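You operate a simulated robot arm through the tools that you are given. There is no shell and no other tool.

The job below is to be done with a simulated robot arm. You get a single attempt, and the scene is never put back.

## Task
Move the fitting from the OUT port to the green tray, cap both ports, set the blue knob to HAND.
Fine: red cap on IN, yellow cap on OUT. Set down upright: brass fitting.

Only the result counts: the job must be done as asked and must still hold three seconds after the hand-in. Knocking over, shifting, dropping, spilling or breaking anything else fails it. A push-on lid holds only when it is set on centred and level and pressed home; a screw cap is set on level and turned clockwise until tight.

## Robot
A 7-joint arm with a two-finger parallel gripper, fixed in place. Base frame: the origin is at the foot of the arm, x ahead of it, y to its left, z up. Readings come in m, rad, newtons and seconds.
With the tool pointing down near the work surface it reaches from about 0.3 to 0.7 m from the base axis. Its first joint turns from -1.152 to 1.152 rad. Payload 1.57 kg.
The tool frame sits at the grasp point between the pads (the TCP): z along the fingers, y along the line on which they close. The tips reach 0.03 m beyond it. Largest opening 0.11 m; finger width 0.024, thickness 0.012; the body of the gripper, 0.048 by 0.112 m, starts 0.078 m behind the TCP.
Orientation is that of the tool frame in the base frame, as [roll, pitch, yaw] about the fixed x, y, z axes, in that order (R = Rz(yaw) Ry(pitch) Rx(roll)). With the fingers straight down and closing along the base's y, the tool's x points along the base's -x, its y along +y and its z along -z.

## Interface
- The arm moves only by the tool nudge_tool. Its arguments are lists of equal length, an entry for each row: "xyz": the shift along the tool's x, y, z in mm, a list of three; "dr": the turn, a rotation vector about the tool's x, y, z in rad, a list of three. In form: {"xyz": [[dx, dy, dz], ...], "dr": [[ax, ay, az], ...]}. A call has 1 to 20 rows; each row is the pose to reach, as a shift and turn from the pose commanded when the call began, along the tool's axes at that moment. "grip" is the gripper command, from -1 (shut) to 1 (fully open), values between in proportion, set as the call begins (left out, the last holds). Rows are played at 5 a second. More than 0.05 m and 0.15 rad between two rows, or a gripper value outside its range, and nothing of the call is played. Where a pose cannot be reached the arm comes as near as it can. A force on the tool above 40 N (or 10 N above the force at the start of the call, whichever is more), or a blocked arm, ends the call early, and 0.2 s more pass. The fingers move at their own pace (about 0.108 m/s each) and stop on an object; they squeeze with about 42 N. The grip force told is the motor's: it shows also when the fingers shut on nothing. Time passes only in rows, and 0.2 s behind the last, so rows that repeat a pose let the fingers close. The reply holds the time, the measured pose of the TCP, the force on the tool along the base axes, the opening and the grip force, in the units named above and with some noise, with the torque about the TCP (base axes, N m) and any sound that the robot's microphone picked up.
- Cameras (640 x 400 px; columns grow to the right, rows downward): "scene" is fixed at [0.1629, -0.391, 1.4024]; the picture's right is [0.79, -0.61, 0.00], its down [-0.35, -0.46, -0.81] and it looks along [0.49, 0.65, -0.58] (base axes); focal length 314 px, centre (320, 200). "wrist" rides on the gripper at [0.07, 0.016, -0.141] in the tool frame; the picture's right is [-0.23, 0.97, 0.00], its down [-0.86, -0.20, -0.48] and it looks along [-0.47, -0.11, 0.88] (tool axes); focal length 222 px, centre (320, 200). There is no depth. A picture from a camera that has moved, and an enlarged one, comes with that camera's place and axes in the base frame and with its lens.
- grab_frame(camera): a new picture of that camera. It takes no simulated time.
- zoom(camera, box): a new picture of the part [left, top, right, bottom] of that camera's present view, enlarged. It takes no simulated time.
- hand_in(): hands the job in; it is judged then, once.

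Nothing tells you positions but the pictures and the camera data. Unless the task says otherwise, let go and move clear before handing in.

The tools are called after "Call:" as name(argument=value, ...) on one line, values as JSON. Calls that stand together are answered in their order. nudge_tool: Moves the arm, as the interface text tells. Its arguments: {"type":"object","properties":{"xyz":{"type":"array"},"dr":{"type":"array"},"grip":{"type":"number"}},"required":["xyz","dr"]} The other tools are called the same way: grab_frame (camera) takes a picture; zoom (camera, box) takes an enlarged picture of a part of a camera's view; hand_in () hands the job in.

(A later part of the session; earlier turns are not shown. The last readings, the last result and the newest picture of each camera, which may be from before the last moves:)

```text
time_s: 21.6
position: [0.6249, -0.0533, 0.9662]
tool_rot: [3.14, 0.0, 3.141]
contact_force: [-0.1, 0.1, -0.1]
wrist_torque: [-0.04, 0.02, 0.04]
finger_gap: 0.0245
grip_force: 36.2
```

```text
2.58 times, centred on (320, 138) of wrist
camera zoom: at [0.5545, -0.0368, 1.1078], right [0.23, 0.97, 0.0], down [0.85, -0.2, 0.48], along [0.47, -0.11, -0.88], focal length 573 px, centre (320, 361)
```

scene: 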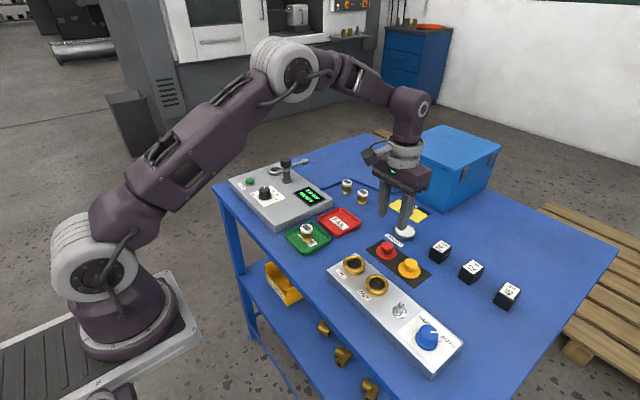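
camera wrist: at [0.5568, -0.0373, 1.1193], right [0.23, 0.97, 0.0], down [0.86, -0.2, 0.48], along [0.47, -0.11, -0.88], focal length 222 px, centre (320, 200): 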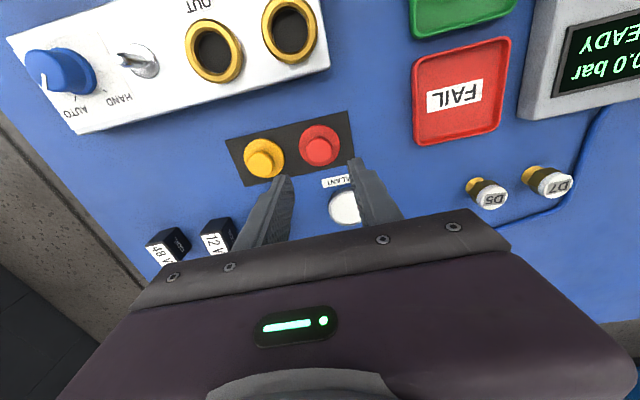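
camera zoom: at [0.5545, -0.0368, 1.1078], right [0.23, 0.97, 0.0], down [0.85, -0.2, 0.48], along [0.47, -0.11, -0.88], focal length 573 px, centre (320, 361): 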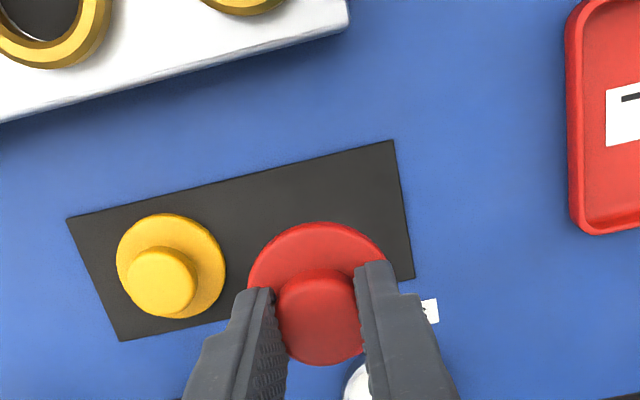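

The red cap hangs level. I'll carry it over the IN port and stop about 15 mm above the rim to check alignment.

Call:
nudge_tool(xyz=[[27, 0, -5], [55, -0.5, -5], [82, -0.5, -5], [109.7, -0.9, -5], [109.7, -0.9, 5], [109.7, -0.9, 18], [109.7, -0.9, 18]], dr=[[0, 0, 0], [0, 0, 0], [0, 0, 0], [0, 0, 0], [0, 0, 0], [0, 0, 0], [0, 0, 0]])

Call:
zoom(camera="scene", box=[320, 230, 390, 285])

Call:
zoom(camera="wrist", box=[220, 80, 420, 215])

Call:
zoom(camera="scene", box=[385, 190, 445, 230])

```text
time_s: 23.2
position: [0.5135, -0.0546, 0.9491]
tool_rot: [-3.141, 0.001, 3.142]
contact_force: [-0.6, -0.4, 0.0]
wrist_torque: [-0.04, -0.03, -0.02]
finger_gap: 0.0244
grip_force: 36.1
```

```text
7.27 times, centred on (355, 258) of scene
camera zoom: at [0.1629, -0.391, 1.4024], right [0.79, -0.61, 0.0], down [-0.35, -0.46, -0.81], along [0.49, 0.65, -0.58], focal length 2281 px, centre (66, -218)
```

zoom: 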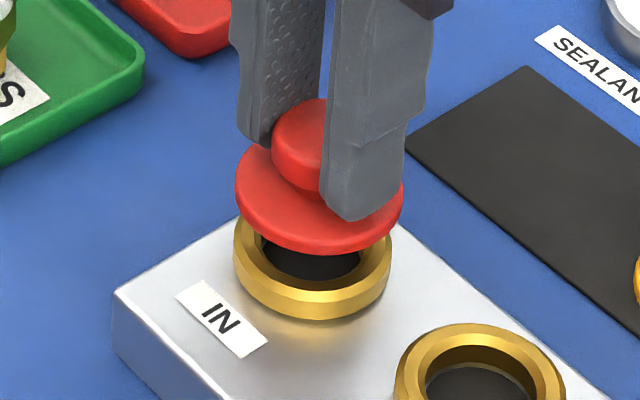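

```text
2.96 times, centred on (320, 148) of wrist
camera zoom: at [0.4451, -0.0376, 1.0897], right [0.23, 0.97, 0.0], down [0.86, -0.2, 0.48], along [0.47, -0.11, -0.88], focal length 658 px, centre (320, 356)
```

zoom: 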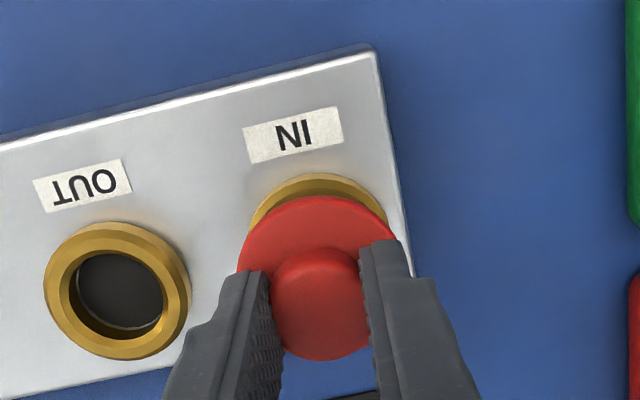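

```text
10.00 times, centred on (415, 210) of scene
camera zoom: at [0.1629, -0.391, 1.4024], right [0.79, -0.61, 0.0], down [-0.35, -0.46, -0.81], along [0.49, 0.65, -0.58], focal length 3136 px, centre (-630, 100)
```

zoom: 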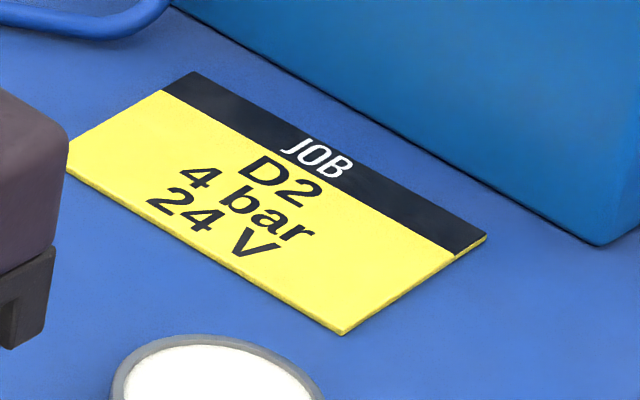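

Both views show the red cap centred over IN within about 1 mm and level. I'll lower in steps while watching for contact.

Call:
nudge_tool(xyz=[[0, 0, 6], [0, 0, 12], [0, 0, 16], [0, 0, 16]], dr=[[0, 0, 0], [0, 0, 0], [0, 0, 0], [0, 0, 0]])

Call:
zoom(camera="scene", box=[320, 230, 390, 285])

Call:
zoom(camera="wrist", box=[220, 80, 420, 215])

```text
time_s: 24.2
position: [0.5127, -0.0549, 0.9338]
tool_rot: [3.139, 0.0, 3.141]
contact_force: [-0.6, -0.3, 0.3]
wrist_torque: [0.0, 0.01, 0.02]
finger_gap: 0.0245
grip_force: 36.5
```

```text
7.27 times, centred on (355, 258) of scene
camera zoom: at [0.1629, -0.391, 1.4024], right [0.79, -0.61, 0.0], down [-0.35, -0.46, -0.81], along [0.49, 0.65, -0.58], focal length 2281 px, centre (66, -218)
```

zoom: 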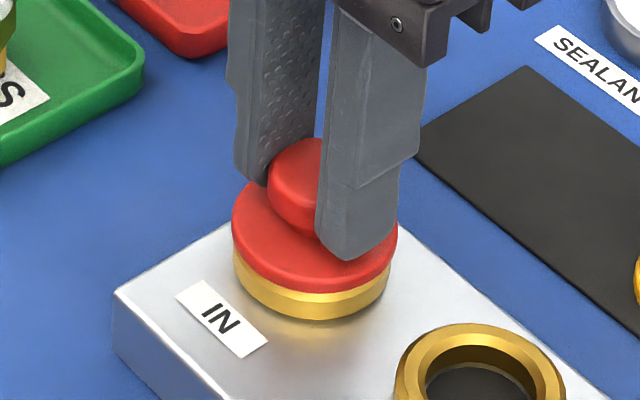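

```text
2.96 times, centred on (320, 148) of wrist
camera zoom: at [0.4448, -0.0376, 1.0741], right [0.23, 0.97, 0.0], down [0.86, -0.2, 0.48], along [0.47, -0.11, -0.88], focal length 658 px, centre (320, 356)
```

zoom: 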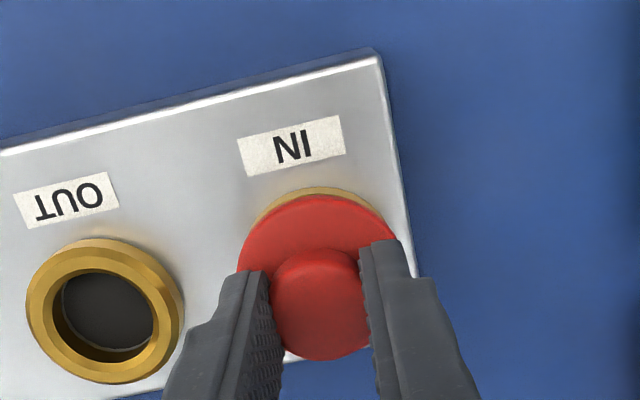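

The cap is just above the IN rim and centred. I'll continue down in small steps feeling for contact.

Call:
nudge_tool(xyz=[[0, 0, 1.5], [0, 0, 3], [0, 0, 3]], dr=[[0, 0, 0], [0, 0, 0], [0, 0, 0]])

Call:
nudge_tool(xyz=[[0, 0, 1], [0, 0, 2], [0, 0, 2]], dr=[[0, 0, 0], [0, 0, 0], [0, 0, 0]])

```text
time_s: 25.0
position: [0.5128, -0.055, 0.9314]
tool_rot: [-3.141, 0.002, -3.141]
contact_force: [-6.4, -0.1, 20.0]
wrist_torque: [0.17, 0.17, 0.04]
finger_gap: 0.0245
grip_force: 36.5
heard: snap
```

```text
time_s: 25.8
position: [0.5144, -0.0563, 0.9289]
tool_rot: [-3.141, 0.002, -3.14]
contact_force: [-4.6, -1.5, 16.4]
wrist_torque: [-0.07, 0.05, 0.0]
finger_gap: 0.0246
grip_force: 36.4
```

I heard a snap, so the red cap is home on IN. I'll take a look before releasing.

Call:
zoom(camera="scene", box=[320, 230, 390, 285])

Call:
zoom(camera="wrist", box=[220, 80, 420, 215])

```text
7.27 times, centred on (355, 258) of scene
camera zoom: at [0.1625, -0.391, 1.4025], right [0.79, -0.61, 0.0], down [-0.35, -0.46, -0.81], along [0.49, 0.65, -0.58], focal length 2281 px, centre (66, -218)
```

zoom: 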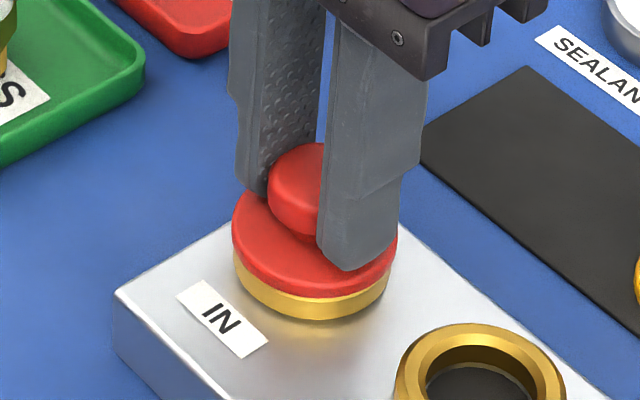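

```text
2.96 times, centred on (320, 148) of wrist
camera zoom: at [0.4448, -0.0381, 1.0698], right [0.23, 0.97, 0.0], down [0.85, -0.2, 0.48], along [0.47, -0.11, -0.88], focal length 658 px, centre (320, 356)
```

zoom: 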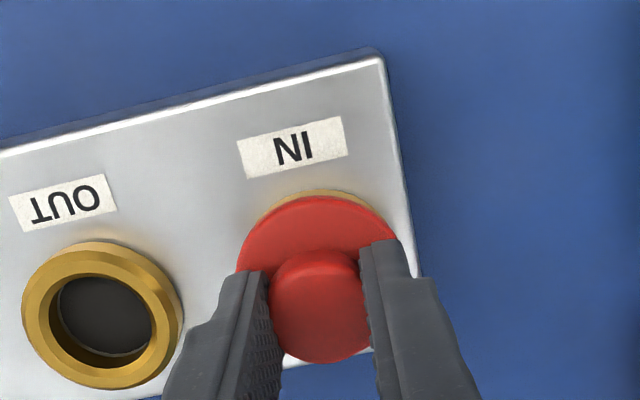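

The red cap looks seated evenly. I'll press slightly more to confirm that it is fully home.

Call:
nudge_tool(xyz=[[0, 0, 1], [0, 0, 2], [0, 0, 2]], dr=[[0, 0, 0], [0, 0, 0], [0, 0, 0]])

Call:
zoom(camera="scene", box=[320, 230, 390, 285])

```text
time_s: 26.6
position: [0.5139, -0.0544, 0.9256]
tool_rot: [3.141, 0.001, -3.14]
contact_force: [3.8, -2.5, 12.2]
wrist_torque: [-0.25, -0.13, -0.04]
finger_gap: 0.0246
grip_force: 36.3
```

```text
7.27 times, centred on (355, 258) of scene
camera zoom: at [0.1628, -0.391, 1.4024], right [0.79, -0.61, 0.0], down [-0.35, -0.46, -0.81], along [0.49, 0.65, -0.58], focal length 2281 px, centre (66, -218)
```

zoom: 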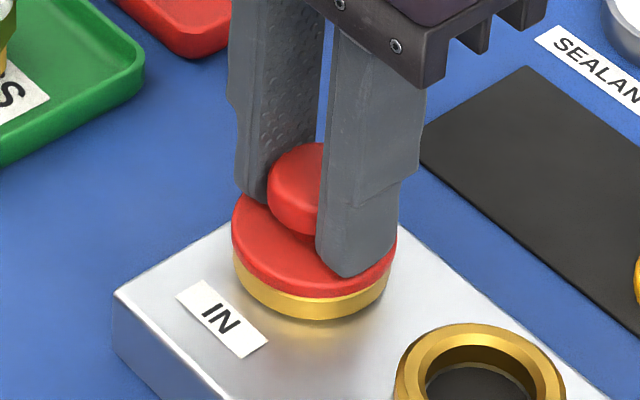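

The fingers now just slide on the knob and the cap no longer moves, so it is seated. I'll release and rise.

Call:
nudge_tool(xyz=[[0, 0, 0], [0, 0, 0], [0, 0, 0]], dr=[[0, 0, 0], [0, 0, 0], [0, 0, 0]], grip=0.1)

Call:
nudge_tool(xyz=[[0, 0, -10], [0, 0, -30], [0, 0, -60], [0, 0, -60]], dr=[[0, 0, 0], [0, 0, 0], [0, 0, 0], [0, 0, 0]])

Call:
zoom(camera="scene", box=[320, 230, 390, 285])

Call:
grab_frame(camera="wrist")

Call:
zoom(camera="wrist", box=[220, 80, 420, 215])

```text
time_s: 27.4
position: [0.5136, -0.0548, 0.9264]
tool_rot: [3.14, 0.0, -3.14]
contact_force: [-0.2, -0.4, 1.3]
wrist_torque: [-0.03, 0.0, -0.03]
finger_gap: 0.0604
grip_force: 0.0
```

```text
time_s: 28.4
position: [0.5133, -0.0549, 0.9866]
tool_rot: [3.142, 0.001, 3.141]
contact_force: [-0.2, -0.3, -1.2]
wrist_torque: [-0.01, -0.02, -0.03]
finger_gap: 0.0603
grip_force: 0.1
```

```text
7.27 times, centred on (355, 258) of scene
camera zoom: at [0.1629, -0.391, 1.4024], right [0.79, -0.61, 0.0], down [-0.35, -0.46, -0.81], along [0.49, 0.65, -0.58], focal length 2281 px, centre (66, -218)
```

zoom: 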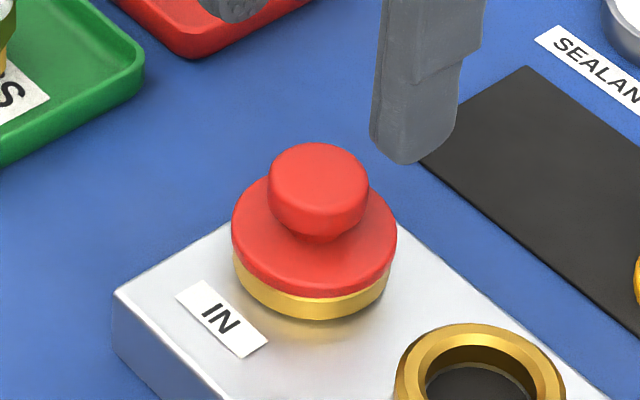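

```text
taken
camera wrist: at [0.4444, -0.0367, 1.1263], right [0.23, 0.97, 0.0], down [0.86, -0.2, 0.48], along [0.47, -0.11, -0.88], focal length 222 px, centre (320, 200)
```

wrist: 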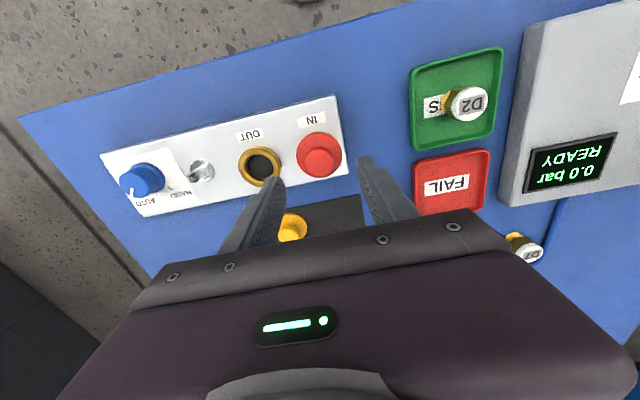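

```text
2.96 times, centred on (320, 148) of wrist
camera zoom: at [0.4444, -0.0367, 1.1263], right [0.23, 0.97, 0.0], down [0.86, -0.2, 0.48], along [0.47, -0.11, -0.88], focal length 658 px, centre (320, 356)
```

zoom: 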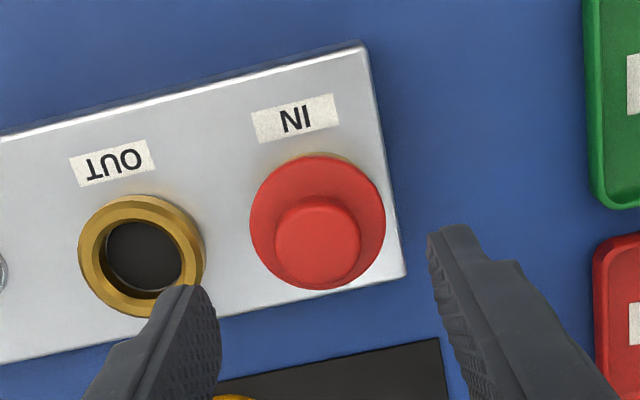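

The red cap is centred and level on IN. Now I move above the yellow cap.

Call:
nudge_tool(xyz=[[-30, -18, 0], [-60, -36, 0], [-85, -54, 0], [-109.7, -70, 0], [-109.7, -70, 30], [-109.7, -70, 60], [-109.7, -70, 80], [-109.7, -70, 80]], dr=[[0, 0, 0], [0, 0, 0], [0, 0, 0], [0, 0, 0], [0, 0, 0], [0, 0, 0], [0, 0, 0], [0, 0, 0]])

Call:
zoom(camera="wrist", box=[230, 90, 410, 215])

Call:
zoom(camera="scene", box=[370, 230, 450, 290])

```text
time_s: 30.2
position: [0.6246, -0.1245, 0.9072]
tool_rot: [3.141, 0.002, -3.141]
contact_force: [0.7, 0.2, 0.0]
wrist_torque: [-0.02, 0.05, -0.03]
finger_gap: 0.0607
grip_force: 0.2
```

```text
3.20 times, centred on (320, 152) of wrist
camera zoom: at [0.5554, -0.1077, 1.0468], right [0.23, 0.97, 0.0], down [0.86, -0.2, 0.48], along [0.47, -0.11, -0.88], focal length 711 px, centre (320, 352)
```

zoom: 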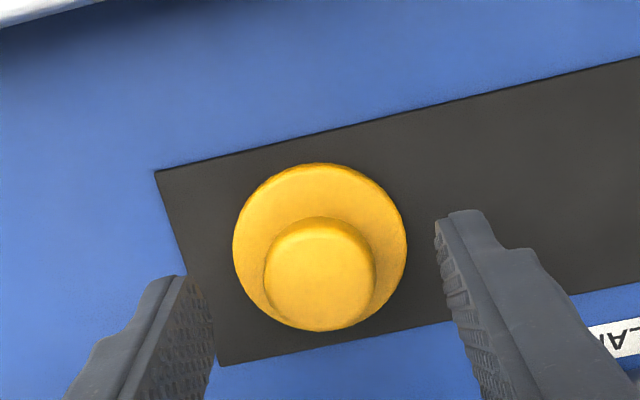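

```text
6.67 times, centred on (410, 260) of scene
camera zoom: at [0.1629, -0.391, 1.4024], right [0.79, -0.61, 0.0], down [-0.35, -0.46, -0.81], along [0.49, 0.65, -0.58], focal length 2091 px, centre (-280, -200)
```

zoom: 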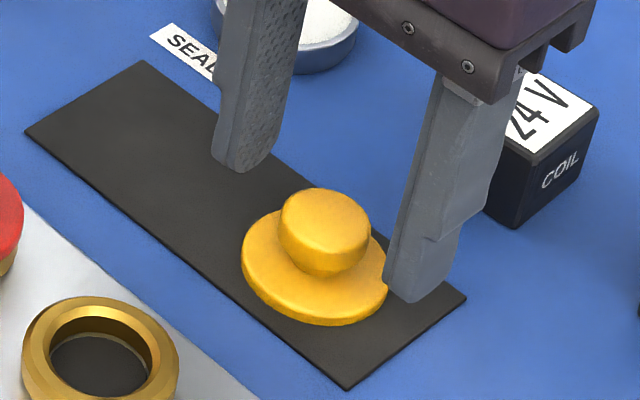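

The yellow cap's knob is centred between the fingers. I'll lower 14 mm to the same height as before and close.

Call:
nudge_tool(xyz=[[0, 0, 7], [0, 0, 14], [0, 0, 14]], dr=[[0, 0, 0], [0, 0, 0], [0, 0, 0]])

Call:
nudge_tool(xyz=[[0, 0, 0], [0, 0, 0], [0, 0, 0], [0, 0, 0]], dr=[[0, 0, 0], [0, 0, 0], [0, 0, 0], [0, 0, 0]], grip=-1)

Call:
zoom(camera="scene", box=[370, 230, 450, 290])

```text
time_s: 31.0
position: [0.6237, -0.1247, 0.8928]
tool_rot: [-3.141, -0.001, -3.142]
contact_force: [0.4, 0.3, 0.5]
wrist_torque: [0.03, -0.01, 0.02]
finger_gap: 0.0604
grip_force: 0.1
```

```text
time_s: 32.0
position: [0.6231, -0.1243, 0.893]
tool_rot: [-3.141, -0.002, -3.141]
contact_force: [-0.6, -0.2, -0.1]
wrist_torque: [0.01, -0.01, -0.01]
finger_gap: 0.0245
grip_force: 36.8
```

```text
6.67 times, centred on (410, 260) of scene
camera zoom: at [0.1629, -0.391, 1.4024], right [0.79, -0.61, 0.0], down [-0.35, -0.46, -0.81], along [0.49, 0.65, -0.58], focal length 2091 px, centre (-280, -200)
```

zoom: 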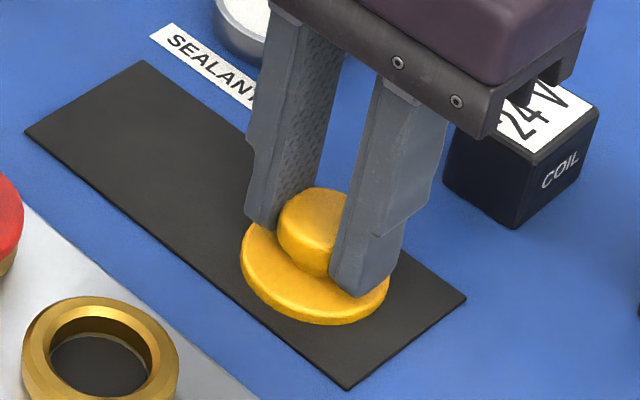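

The yellow cap is gripped. I'll lift it, carry it over OUT and stop above the rim to check alignment.

Call:
nudge_tool(xyz=[[0, 0, -5], [0, 0, -15], [0, 0, -45], [0, 0, -80], [27, 0, -80], [55, 0, -80], [82, 0, -80], [109.7, 0, -80], [109.7, 0, -70], [109.7, 0, -57], [109.7, 0, -57]], dr=[[0, 0, 0], [0, 0, 0], [0, 0, 0], [0, 0, 0], [0, 0, 0], [0, 0, 0], [0, 0, 0], [0, 0, 0], [0, 0, 0], [0, 0, 0], [0, 0, 0]])

Call:
zoom(camera="scene", box=[340, 245, 410, 300])

Call:
zoom(camera="wrist", box=[220, 80, 420, 215])

```text
time_s: 34.4
position: [0.5125, -0.1239, 0.9499]
tool_rot: [-3.141, 0.0, -3.141]
contact_force: [0.9, -0.8, 0.5]
wrist_torque: [-0.01, -0.03, -0.03]
finger_gap: 0.0242
grip_force: 36.5
```

```text
7.27 times, centred on (375, 272) of scene
camera zoom: at [0.1629, -0.391, 1.4024], right [0.79, -0.61, 0.0], down [-0.35, -0.46, -0.81], along [0.49, 0.65, -0.58], focal length 2281 px, centre (-80, -327)
```

zoom: 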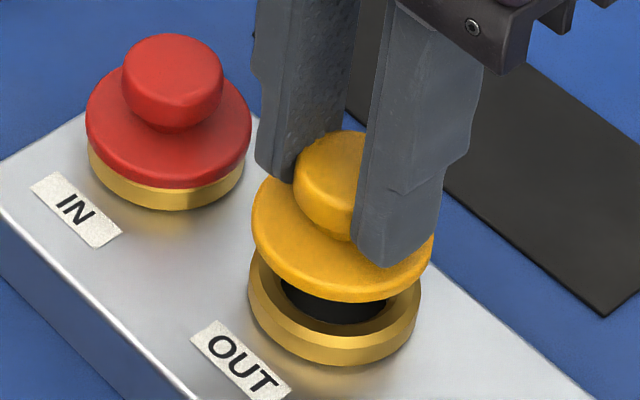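

```text
2.96 times, centred on (320, 148) of wrist
camera zoom: at [0.4443, -0.1075, 1.09], right [0.23, 0.97, 0.0], down [0.86, -0.2, 0.48], along [0.47, -0.11, -0.88], focal length 658 px, centre (320, 356)
```

zoom: 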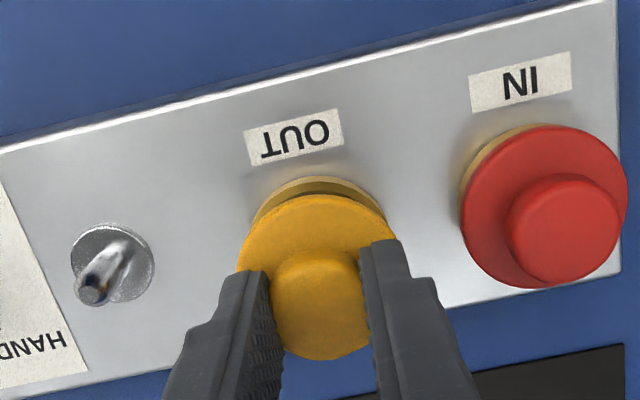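

The yellow cap sits centred over OUT, within about 1 mm. I'll make a small correction and lower it to just above the rim.

Call:
nudge_tool(xyz=[[-0.6, 0.3, 0], [-0.6, 0.3, 6], [-0.6, 0.3, 12], [-0.6, 0.3, 16], [-0.6, 0.3, 16]], dr=[[0, 0, 0], [0, 0, 0], [0, 0, 0], [0, 0, 0], [0, 0, 0]])

Call:
zoom(camera="scene", box=[340, 245, 410, 300])

Call:
zoom(camera="wrist", box=[220, 80, 420, 215])

```text
time_s: 35.6
position: [0.5155, -0.1251, 0.9335]
tool_rot: [3.141, 0.001, -3.141]
contact_force: [-0.4, -0.1, 0.6]
wrist_torque: [-0.03, -0.01, 0.0]
finger_gap: 0.0245
grip_force: 36.7
```

```text
7.27 times, centred on (375, 272) of scene
camera zoom: at [0.1629, -0.391, 1.4024], right [0.79, -0.61, 0.0], down [-0.35, -0.46, -0.81], along [0.49, 0.65, -0.58], focal length 2281 px, centre (-80, -327)
```

zoom: 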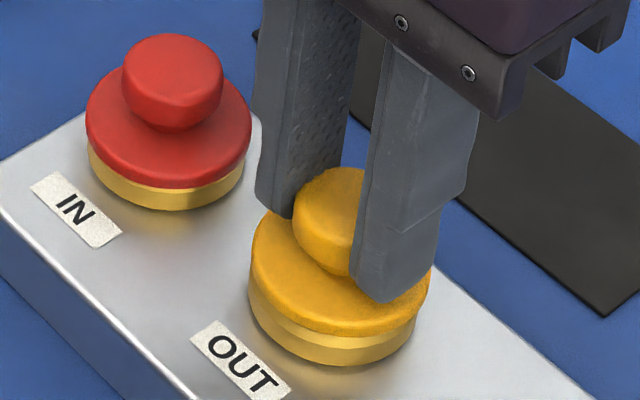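

```text
2.96 times, centred on (320, 148) of wrist
camera zoom: at [0.4461, -0.1075, 1.0742], right [0.23, 0.97, 0.0], down [0.86, -0.2, 0.48], along [0.47, -0.11, -0.88], focal length 658 px, centre (320, 356)
```

zoom: 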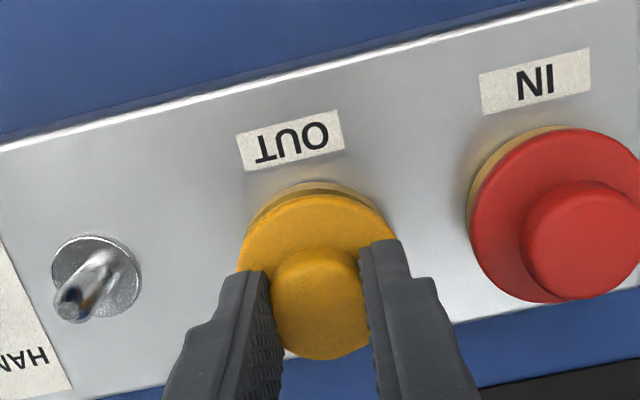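

It is nearly seated, but both views suggest that the cap is about 0.6 mm too far in x, so I'll take that correction back and step down.

Call:
nudge_tool(xyz=[[0.6, 0.2, 0], [0.6, 0.2, 1.5], [0.6, 0.2, 3], [0.6, 0.2, 3]], dr=[[0, 0, 0], [0, 0, 0], [0, 0, 0], [0, 0, 0]])

Call:
nudge_tool(xyz=[[0, 0, 1], [0, 0, 2], [0, 0, 2]], dr=[[0, 0, 0], [0, 0, 0], [0, 0, 0]])

Call:
zoom(camera="scene", box=[340, 245, 410, 300])

```text
time_s: 36.6
position: [0.5138, -0.1259, 0.9322]
tool_rot: [-3.14, 0.002, 3.14]
contact_force: [-7.1, -7.4, 29.1]
wrist_torque: [-0.03, 0.26, -0.06]
finger_gap: 0.0245
grip_force: 36.1
heard: snap
```

```text
time_s: 37.4
position: [0.5139, -0.1246, 0.929]
tool_rot: [-3.14, 0.003, 3.142]
contact_force: [-0.6, -16.3, 25.6]
wrist_torque: [-0.62, -0.01, -0.02]
finger_gap: 0.0247
grip_force: 36.0
```

```text
7.27 times, centred on (375, 272) of scene
camera zoom: at [0.1624, -0.3913, 1.4024], right [0.79, -0.61, 0.0], down [-0.35, -0.46, -0.81], along [0.49, 0.65, -0.58], focal length 2281 px, centre (-80, -327)
```

zoom: 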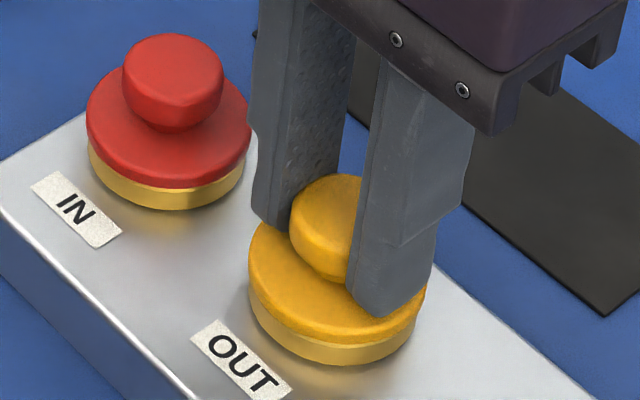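

Another snap: the yellow cap is home on OUT. I'll ease the load off by 1.5 mm and then release.

Call:
nudge_tool(xyz=[[0, 0, -1.5], [0, 0, -1.5]], dr=[[0, 0, 0], [0, 0, 0]])

Call:
nudge_tool(xyz=[[0, 0, 0], [0, 0, 0], [0, 0, 0]], dr=[[0, 0, 0], [0, 0, 0], [0, 0, 0]], grip=0.1)

Call:
nudge_tool(xyz=[[0, 0, -10], [0, 0, -30], [0, 0, -60], [0, 0, -60]], dr=[[0, 0, 0], [0, 0, 0], [0, 0, 0], [0, 0, 0]])

Call:
zoom(camera="scene", box=[330, 240, 410, 300])

Call:
zoom(camera="wrist", box=[220, 80, 420, 215])

```text
time_s: 38.0
position: [0.5125, -0.1218, 0.9279]
tool_rot: [3.139, -0.003, -3.139]
contact_force: [-0.5, -0.6, -1.1]
wrist_torque: [-0.03, -0.02, -0.02]
finger_gap: 0.0243
grip_force: 36.3
heard: snap
```

```text
time_s: 38.8
position: [0.514, -0.1238, 0.9305]
tool_rot: [3.142, 0.001, 3.141]
contact_force: [-0.5, -0.3, 0.5]
wrist_torque: [-0.01, -0.04, -0.02]
finger_gap: 0.0604
grip_force: 0.1
```

```text
time_s: 39.8
position: [0.5139, -0.1246, 0.9886]
tool_rot: [3.141, 0.0, -3.14]
contact_force: [-0.4, -0.7, -0.2]
wrist_torque: [-0.01, 0.02, -0.01]
finger_gap: 0.0603
grip_force: 0.0
```

```text
6.67 times, centred on (370, 270) of scene
camera zoom: at [0.1629, -0.391, 1.4024], right [0.79, -0.61, 0.0], down [-0.35, -0.46, -0.81], along [0.49, 0.65, -0.58], focal length 2091 px, centre (-13, -267)
```

zoom: 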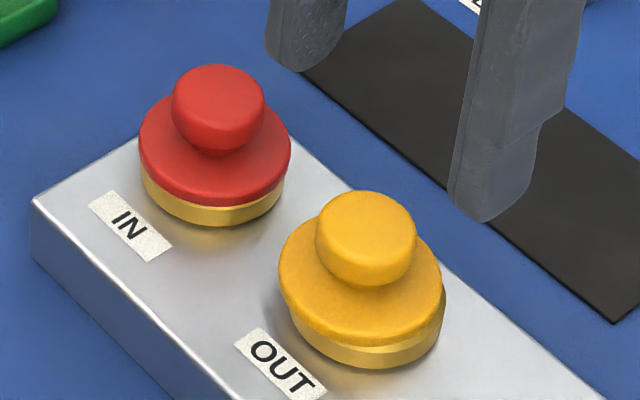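

```text
2.96 times, centred on (320, 148) of wrist
camera zoom: at [0.4454, -0.1072, 1.1293], right [0.23, 0.97, 0.0], down [0.85, -0.2, 0.48], along [0.47, -0.11, -0.88], focal length 658 px, centre (320, 356)
```

zoom: 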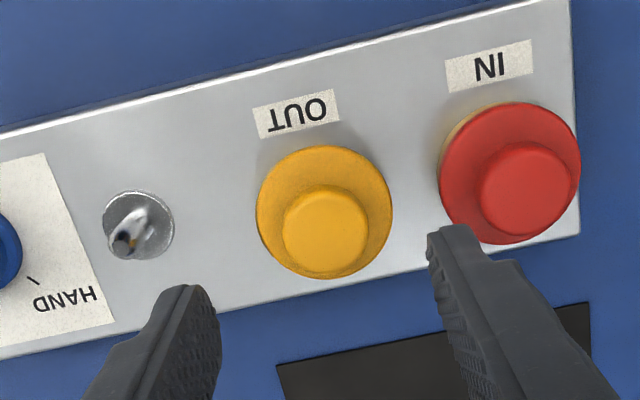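

A second snap came as I backed off, and the yellow cap now looks off-centre, so it probably popped loose. I'll look closely before fixing it.

Call:
zoom(camera="scene", box=[355, 255, 405, 295])

Call:
zoom(camera="wrist", box=[285, 110, 355, 175])

Call:
zoom(camera="scene", box=[333, 240, 373, 275])

```text
10.00 times, centred on (380, 275) of scene
camera zoom: at [0.1629, -0.391, 1.4024], right [0.79, -0.61, 0.0], down [-0.35, -0.46, -0.81], along [0.49, 0.65, -0.58], focal length 3136 px, centre (-280, -550)
```

zoom: 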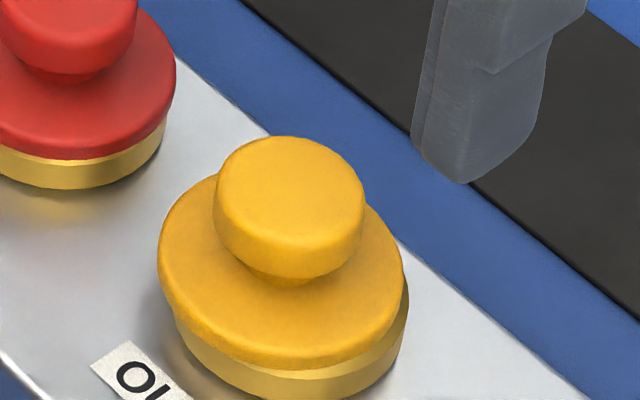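

```text
6.15 times, centred on (320, 142) of wrist
camera zoom: at [0.4454, -0.1072, 1.1293], right [0.23, 0.97, 0.0], down [0.85, -0.2, 0.48], along [0.47, -0.11, -0.88], focal length 1367 px, centre (320, 554)
```

zoom: 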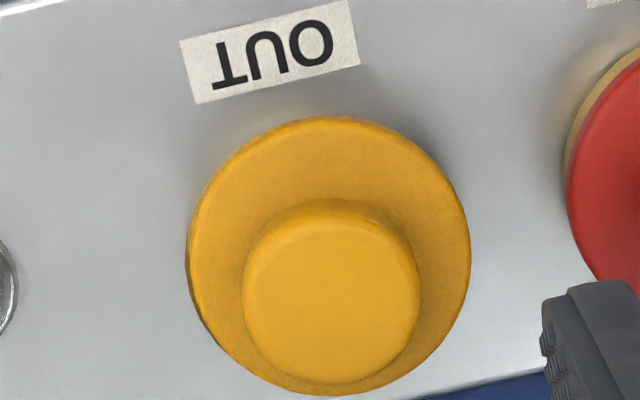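

```text
11.43 times, centred on (353, 258) of scene
camera zoom: at [0.1629, -0.391, 1.4024], right [0.79, -0.61, 0.0], down [-0.35, -0.46, -0.81], along [0.49, 0.65, -0.58], focal length 3584 px, centre (-57, -457)
```

zoom: 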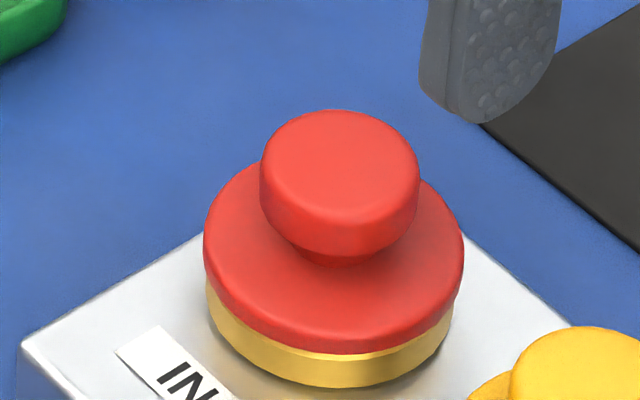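

The yellow cap is loose on OUT, shifted about 2 mm towards +y. I'll re-centre on its knob, regrip it, lift it and set it again.

Call:
nudge_tool(xyz=[[1.3, 2.4, 0], [1.3, 2.4, 20], [1.3, 2.4, 40], [1.3, 2.4, 50], [1.3, 2.4, 50]], dr=[[0, 0, 0], [0, 0, 0], [0, 0, 0], [0, 0, 0], [0, 0, 0]])

Call:
zoom(camera="scene", box=[345, 245, 410, 300])

Call:
zoom(camera="wrist", box=[230, 90, 410, 215])

```text
time_s: 41.0
position: [0.5134, -0.1224, 0.9379]
tool_rot: [3.14, -0.001, -3.141]
contact_force: [-0.7, 0.1, -0.2]
wrist_torque: [0.01, 0.03, 0.04]
finger_gap: 0.0605
grip_force: 0.1
```

```text
7.27 times, centred on (378, 272) of scene
camera zoom: at [0.1629, -0.391, 1.4024], right [0.79, -0.61, 0.0], down [-0.35, -0.46, -0.81], along [0.49, 0.65, -0.58], focal length 2281 px, centre (-98, -327)
```

zoom: 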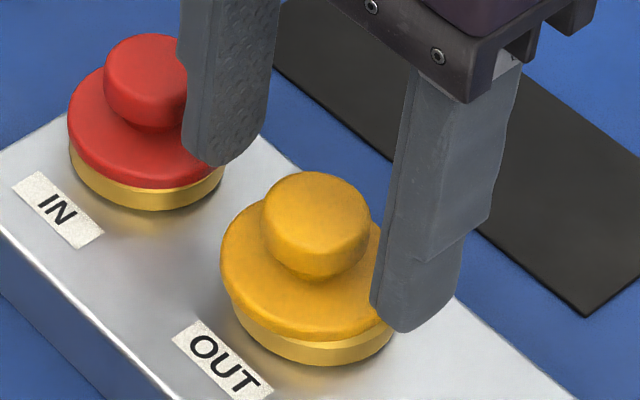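

```text
3.20 times, centred on (320, 152) of wrist
camera zoom: at [0.4437, -0.1051, 1.0792], right [0.23, 0.97, 0.0], down [0.86, -0.2, 0.48], along [0.47, -0.11, -0.88], focal length 711 px, centre (320, 352)
```

zoom: 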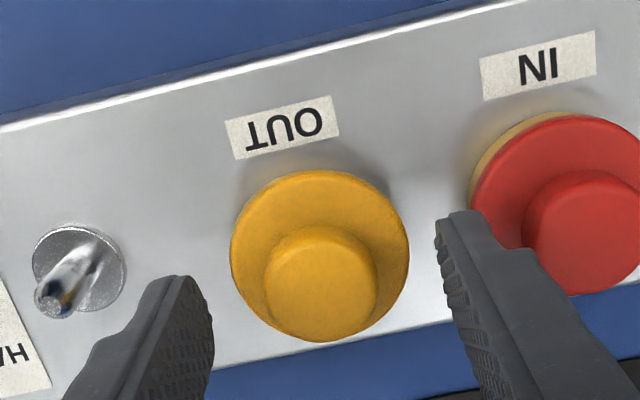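

The fingers are centred on the knob again. I'll narrow the gap slightly to keep clear of the red cap, descend 9 mm and close.

Call:
nudge_tool(xyz=[[0, 0, 0], [0, 0, 4], [0, 0, 9], [0, 0, 9]], dr=[[0, 0, 0], [0, 0, 0], [0, 0, 0], [0, 0, 0]], grip=-0.09)

Call:
nudge_tool(xyz=[[0, 0, 0], [0, 0, 0], [0, 0, 0], [0, 0, 0]], dr=[[0, 0, 0], [0, 0, 0], [0, 0, 0], [0, 0, 0]], grip=-1)

Call:
zoom(camera="scene", box=[345, 245, 410, 300])

Call:
zoom(camera="wrist", box=[220, 80, 420, 215])

```text
time_s: 42.0
position: [0.5112, -0.1211, 0.9294]
tool_rot: [3.141, 0.001, 3.141]
contact_force: [0.0, -0.9, -0.2]
wrist_torque: [0.0, 0.02, 0.01]
finger_gap: 0.0502
grip_force: 0.1
```

```text
time_s: 43.0
position: [0.5122, -0.1214, 0.9309]
tool_rot: [3.141, -0.001, 3.14]
contact_force: [0.2, 0.4, 0.7]
wrist_torque: [-0.03, 0.02, 0.01]
finger_gap: 0.0246
grip_force: 35.9
```

```text
7.27 times, centred on (378, 272) of scene
camera zoom: at [0.1629, -0.391, 1.4024], right [0.79, -0.61, 0.0], down [-0.35, -0.46, -0.81], along [0.49, 0.65, -0.58], focal length 2281 px, centre (-98, -327)
```

zoom: 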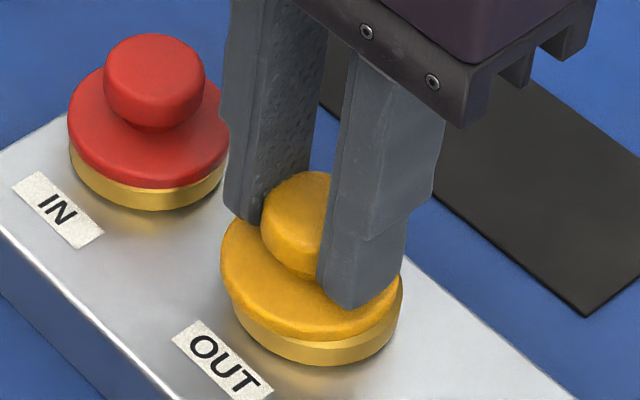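

```text
2.96 times, centred on (320, 148) of wrist
camera zoom: at [0.4434, -0.1052, 1.0711], right [0.23, 0.97, 0.0], down [0.86, -0.2, 0.48], along [0.47, -0.11, -0.88], focal length 658 px, centre (320, 356)
```

zoom: 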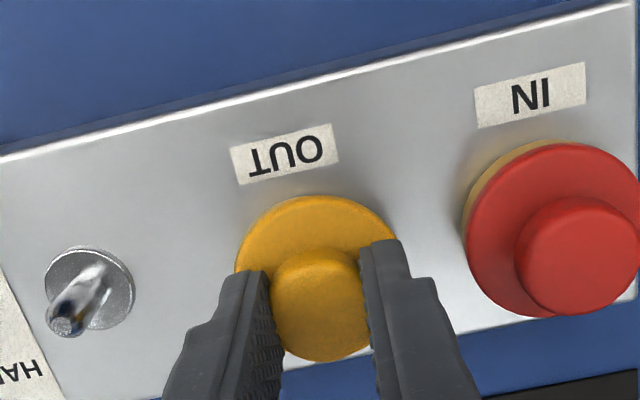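

Regripped. I'll lift it 20 mm and move back over the port axis.

Call:
nudge_tool(xyz=[[0, 0, -4], [0, 0, -10], [0, 0, -20], [-1.3, -2.4, -20], [-1.3, -2.4, -20]], dr=[[0, 0, 0], [0, 0, 0], [0, 0, 0], [0, 0, 0], [0, 0, 0]])

Call:
zoom(camera="scene", box=[340, 245, 410, 300])

Call:
zoom(camera="wrist", box=[220, 80, 420, 215])

```text
time_s: 44.2
position: [0.5143, -0.1236, 0.9511]
tool_rot: [-3.141, -0.001, -3.141]
contact_force: [0.8, 0.5, -1.5]
wrist_torque: [0.02, 0.01, -0.02]
finger_gap: 0.0247
grip_force: 35.7
```

```text
7.27 times, centred on (375, 272) of scene
camera zoom: at [0.1629, -0.391, 1.4024], right [0.79, -0.61, 0.0], down [-0.35, -0.46, -0.81], along [0.49, 0.65, -0.58], focal length 2281 px, centre (-80, -327)
```

zoom: 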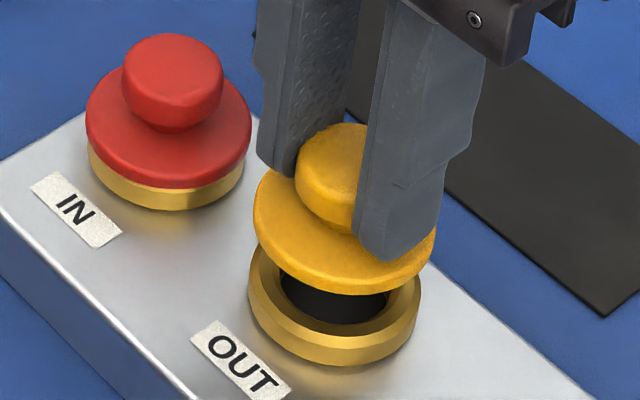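

```text
2.96 times, centred on (320, 148) of wrist
camera zoom: at [0.4451, -0.107, 1.0915], right [0.23, 0.97, 0.0], down [0.86, -0.2, 0.48], along [0.47, -0.11, -0.88], focal length 658 px, centre (320, 356)
```

zoom: 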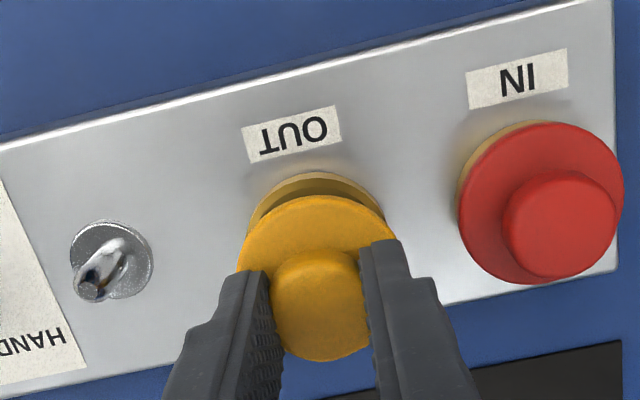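

The cap is level again above OUT. I'll zoom in for a finer alignment check.

Call:
zoom(camera="wrist", box=[280, 125, 360, 175])

Call:
zoom(camera="scene", box=[355, 258, 405, 295])

```text
8.00 times, centred on (320, 150) of wrist
camera zoom: at [0.4451, -0.107, 1.0915], right [0.23, 0.97, 0.0], down [0.86, -0.2, 0.48], along [0.47, -0.11, -0.88], focal length 1777 px, centre (320, 600)
```

zoom: 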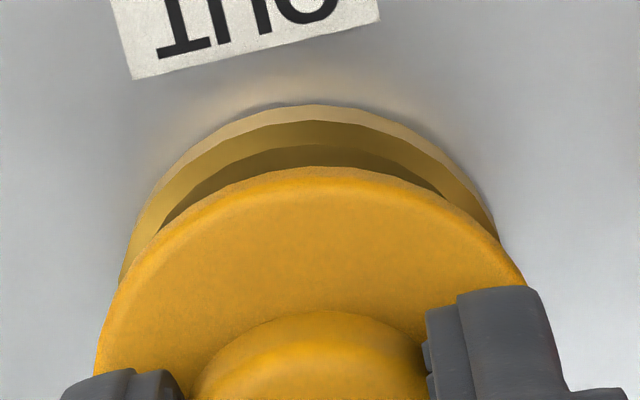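

```text
10.81 times, centred on (380, 276) of scene
camera zoom: at [0.1629, -0.391, 1.4024], right [0.79, -0.61, 0.0], down [-0.35, -0.46, -0.81], along [0.49, 0.65, -0.58], focal length 3391 px, centre (-329, -627)
```

zoom: 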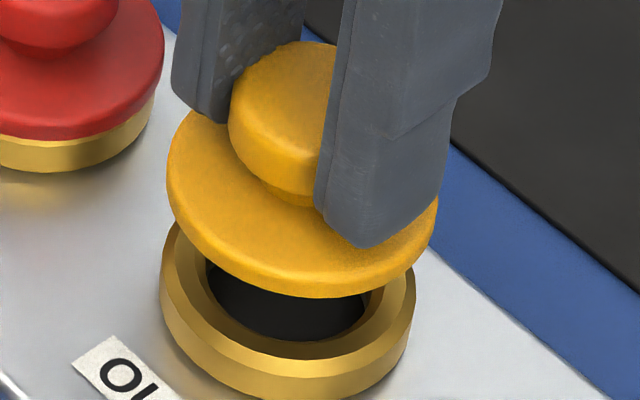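

The fine check shows that the cap is about 0.7 mm too far towards +y, which explains the side load. I'll correct that and lower to just above contact.

Call:
nudge_tool(xyz=[[-0.2, -0.7, 0], [-0.2, -0.7, 6], [-0.2, -0.7, 12], [-0.2, -0.7, 16], [-0.2, -0.7, 16]], dr=[[0, 0, 0], [0, 0, 0], [0, 0, 0], [0, 0, 0], [0, 0, 0]])

Call:
zoom(camera="wrist", box=[280, 125, 360, 175])

Call:
zoom(camera="scene", box=[355, 258, 405, 295])

```text
time_s: 45.4
position: [0.5149, -0.1255, 0.9344]
tool_rot: [-3.14, -0.001, 3.141]
contact_force: [-0.6, 0.0, -0.8]
wrist_torque: [0.0, -0.03, -0.01]
finger_gap: 0.0243
grip_force: 36.7
```

```text
8.00 times, centred on (320, 150) of wrist
camera zoom: at [0.4453, -0.1076, 1.0747], right [0.23, 0.97, 0.0], down [0.86, -0.2, 0.48], along [0.47, -0.11, -0.88], focal length 1777 px, centre (320, 600)
```

zoom: 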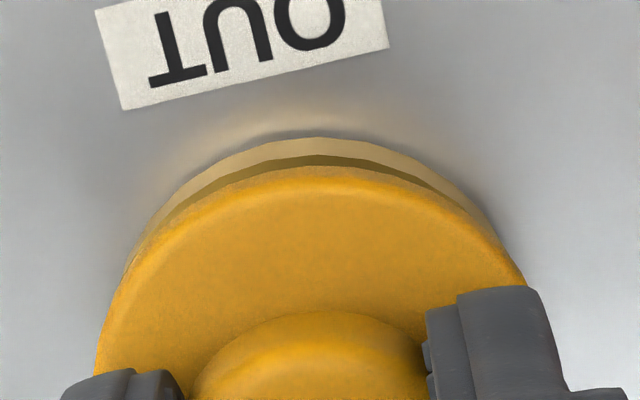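

```text
10.81 times, centred on (380, 276) of scene
camera zoom: at [0.1629, -0.391, 1.4024], right [0.79, -0.61, 0.0], down [-0.35, -0.46, -0.81], along [0.49, 0.65, -0.58], focal length 3391 px, centre (-329, -627)
```

zoom: 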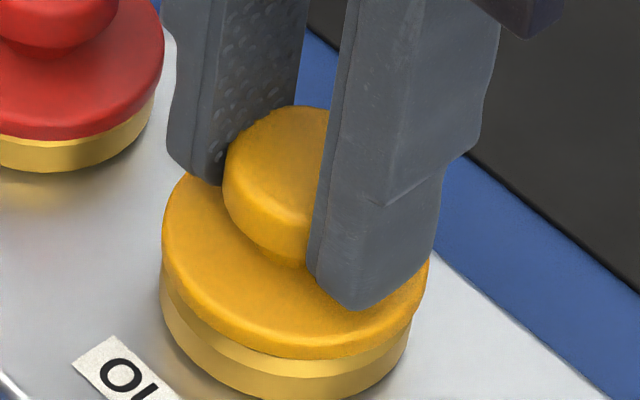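

Alignment is within about half a millimetre. I'll press down in small steps and listen for the snap.

Call:
nudge_tool(xyz=[[0, 0, 1], [0, 0, 2], [0, 0, 3], [0, 0, 3]], dr=[[0, 0, 0], [0, 0, 0], [0, 0, 0], [0, 0, 0]])

Call:
nudge_tool(xyz=[[0, 0, 1], [0, 0, 1]], dr=[[0, 0, 0], [0, 0, 0]])

```text
time_s: 46.4
position: [0.5142, -0.1252, 0.9326]
tool_rot: [3.14, 0.001, 3.141]
contact_force: [0.1, 0.8, 0.4]
wrist_torque: [-0.01, -0.03, 0.02]
finger_gap: 0.0244
grip_force: 36.3
```

```text
time_s: 47.0
position: [0.5141, -0.1264, 0.9314]
tool_rot: [-3.139, 0.0, -3.141]
contact_force: [-8.1, -1.6, 19.6]
wrist_torque: [0.17, 0.27, -0.01]
finger_gap: 0.0245
grip_force: 36.2
heard: snap
```

Snap heard with little side load this time. I'll release directly without pulling, and then rise.

Call:
nudge_tool(xyz=[[0, 0, 0], [0, 0, 0], [0, 0, 0]], dr=[[0, 0, 0], [0, 0, 0], [0, 0, 0]], grip=-0.09)

Call:
zoom(camera="scene", box=[355, 258, 405, 295])

Call:
zoom(camera="wrist", box=[220, 80, 420, 215])

```text
time_s: 47.8
position: [0.5136, -0.1248, 0.9305]
tool_rot: [-3.141, 0.0, 3.141]
contact_force: [0.8, 0.0, 0.1]
wrist_torque: [-0.01, -0.02, 0.02]
finger_gap: 0.0501
grip_force: 0.0
```

```text
10.81 times, centred on (380, 276) of scene
camera zoom: at [0.1629, -0.391, 1.4024], right [0.79, -0.61, 0.0], down [-0.35, -0.46, -0.81], along [0.49, 0.65, -0.58], focal length 3391 px, centre (-329, -627)
```

zoom: 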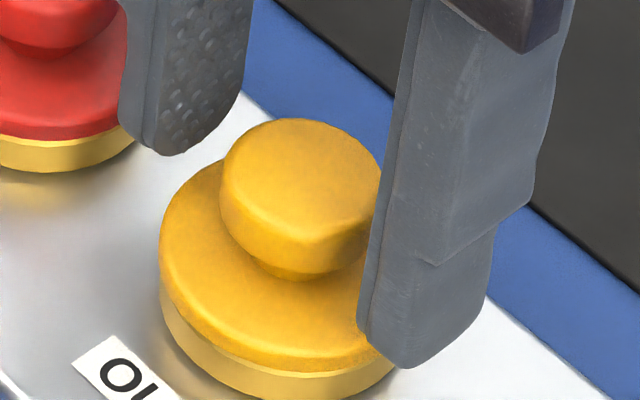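

```text
2.96 times, centred on (320, 148) of wrist
camera zoom: at [0.4454, -0.1075, 1.0713], right [0.23, 0.97, 0.0], down [0.86, -0.2, 0.48], along [0.47, -0.11, -0.88], focal length 658 px, centre (320, 356)
```

zoom: 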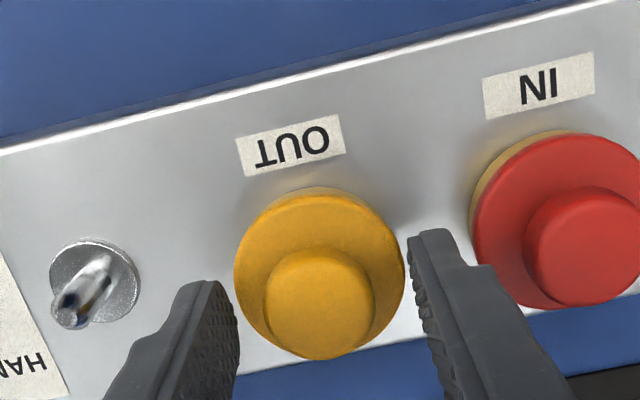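

The gripper let go with no further snap, and the yellow cap stays centred. I'll rise straight up and compare both caps.

Call:
nudge_tool(xyz=[[0, 0, -10], [0, 0, -30], [0, 0, -60], [0, 0, -60]], dr=[[0, 0, 0], [0, 0, 0], [0, 0, 0], [0, 0, 0]])

Call:
zoom(camera="scene", box=[330, 240, 410, 300])

Call:
zoom(camera="wrist", box=[220, 80, 420, 215])

Call:
zoom(camera="scene", box=[355, 258, 405, 295])

```text
time_s: 48.8
position: [0.5141, -0.1264, 0.9922]
tool_rot: [-3.14, -0.002, 3.141]
contact_force: [-0.7, 0.0, 0.5]
wrist_torque: [-0.01, -0.02, 0.0]
finger_gap: 0.0504
grip_force: 0.1
```

```text
6.67 times, centred on (370, 270) of scene
camera zoom: at [0.1629, -0.391, 1.4024], right [0.79, -0.61, 0.0], down [-0.35, -0.46, -0.81], along [0.49, 0.65, -0.58], focal length 2091 px, centre (-13, -267)
```

zoom: 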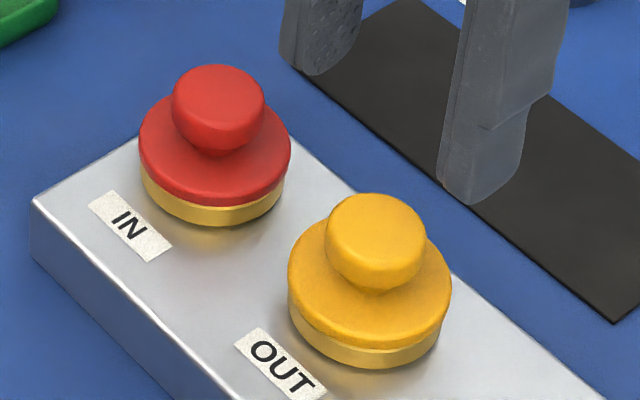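

```text
2.96 times, centred on (320, 148) of wrist
camera zoom: at [0.4449, -0.1082, 1.1331], right [0.23, 0.97, 0.0], down [0.86, -0.2, 0.48], along [0.47, -0.11, -0.88], focal length 658 px, centre (320, 356)
```

zoom: 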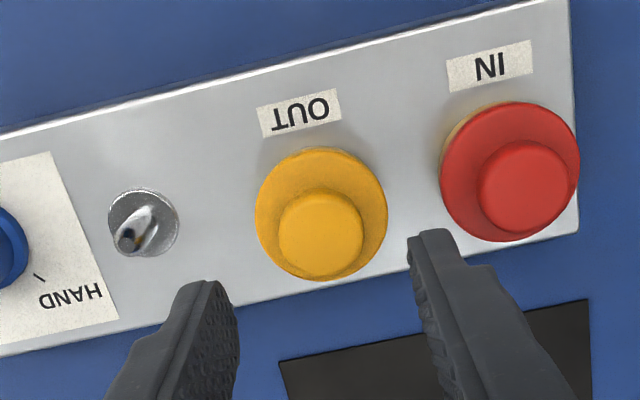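

```text
10.81 times, centred on (380, 276) of scene
camera zoom: at [0.1629, -0.391, 1.4024], right [0.79, -0.61, 0.0], down [-0.35, -0.46, -0.81], along [0.49, 0.65, -0.58], focal length 3391 px, centre (-329, -627)
```

zoom: 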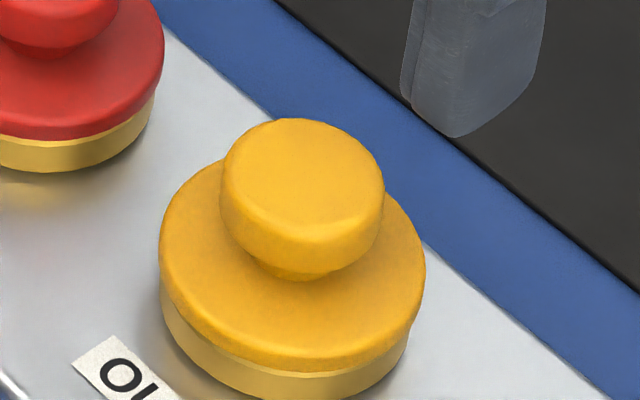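

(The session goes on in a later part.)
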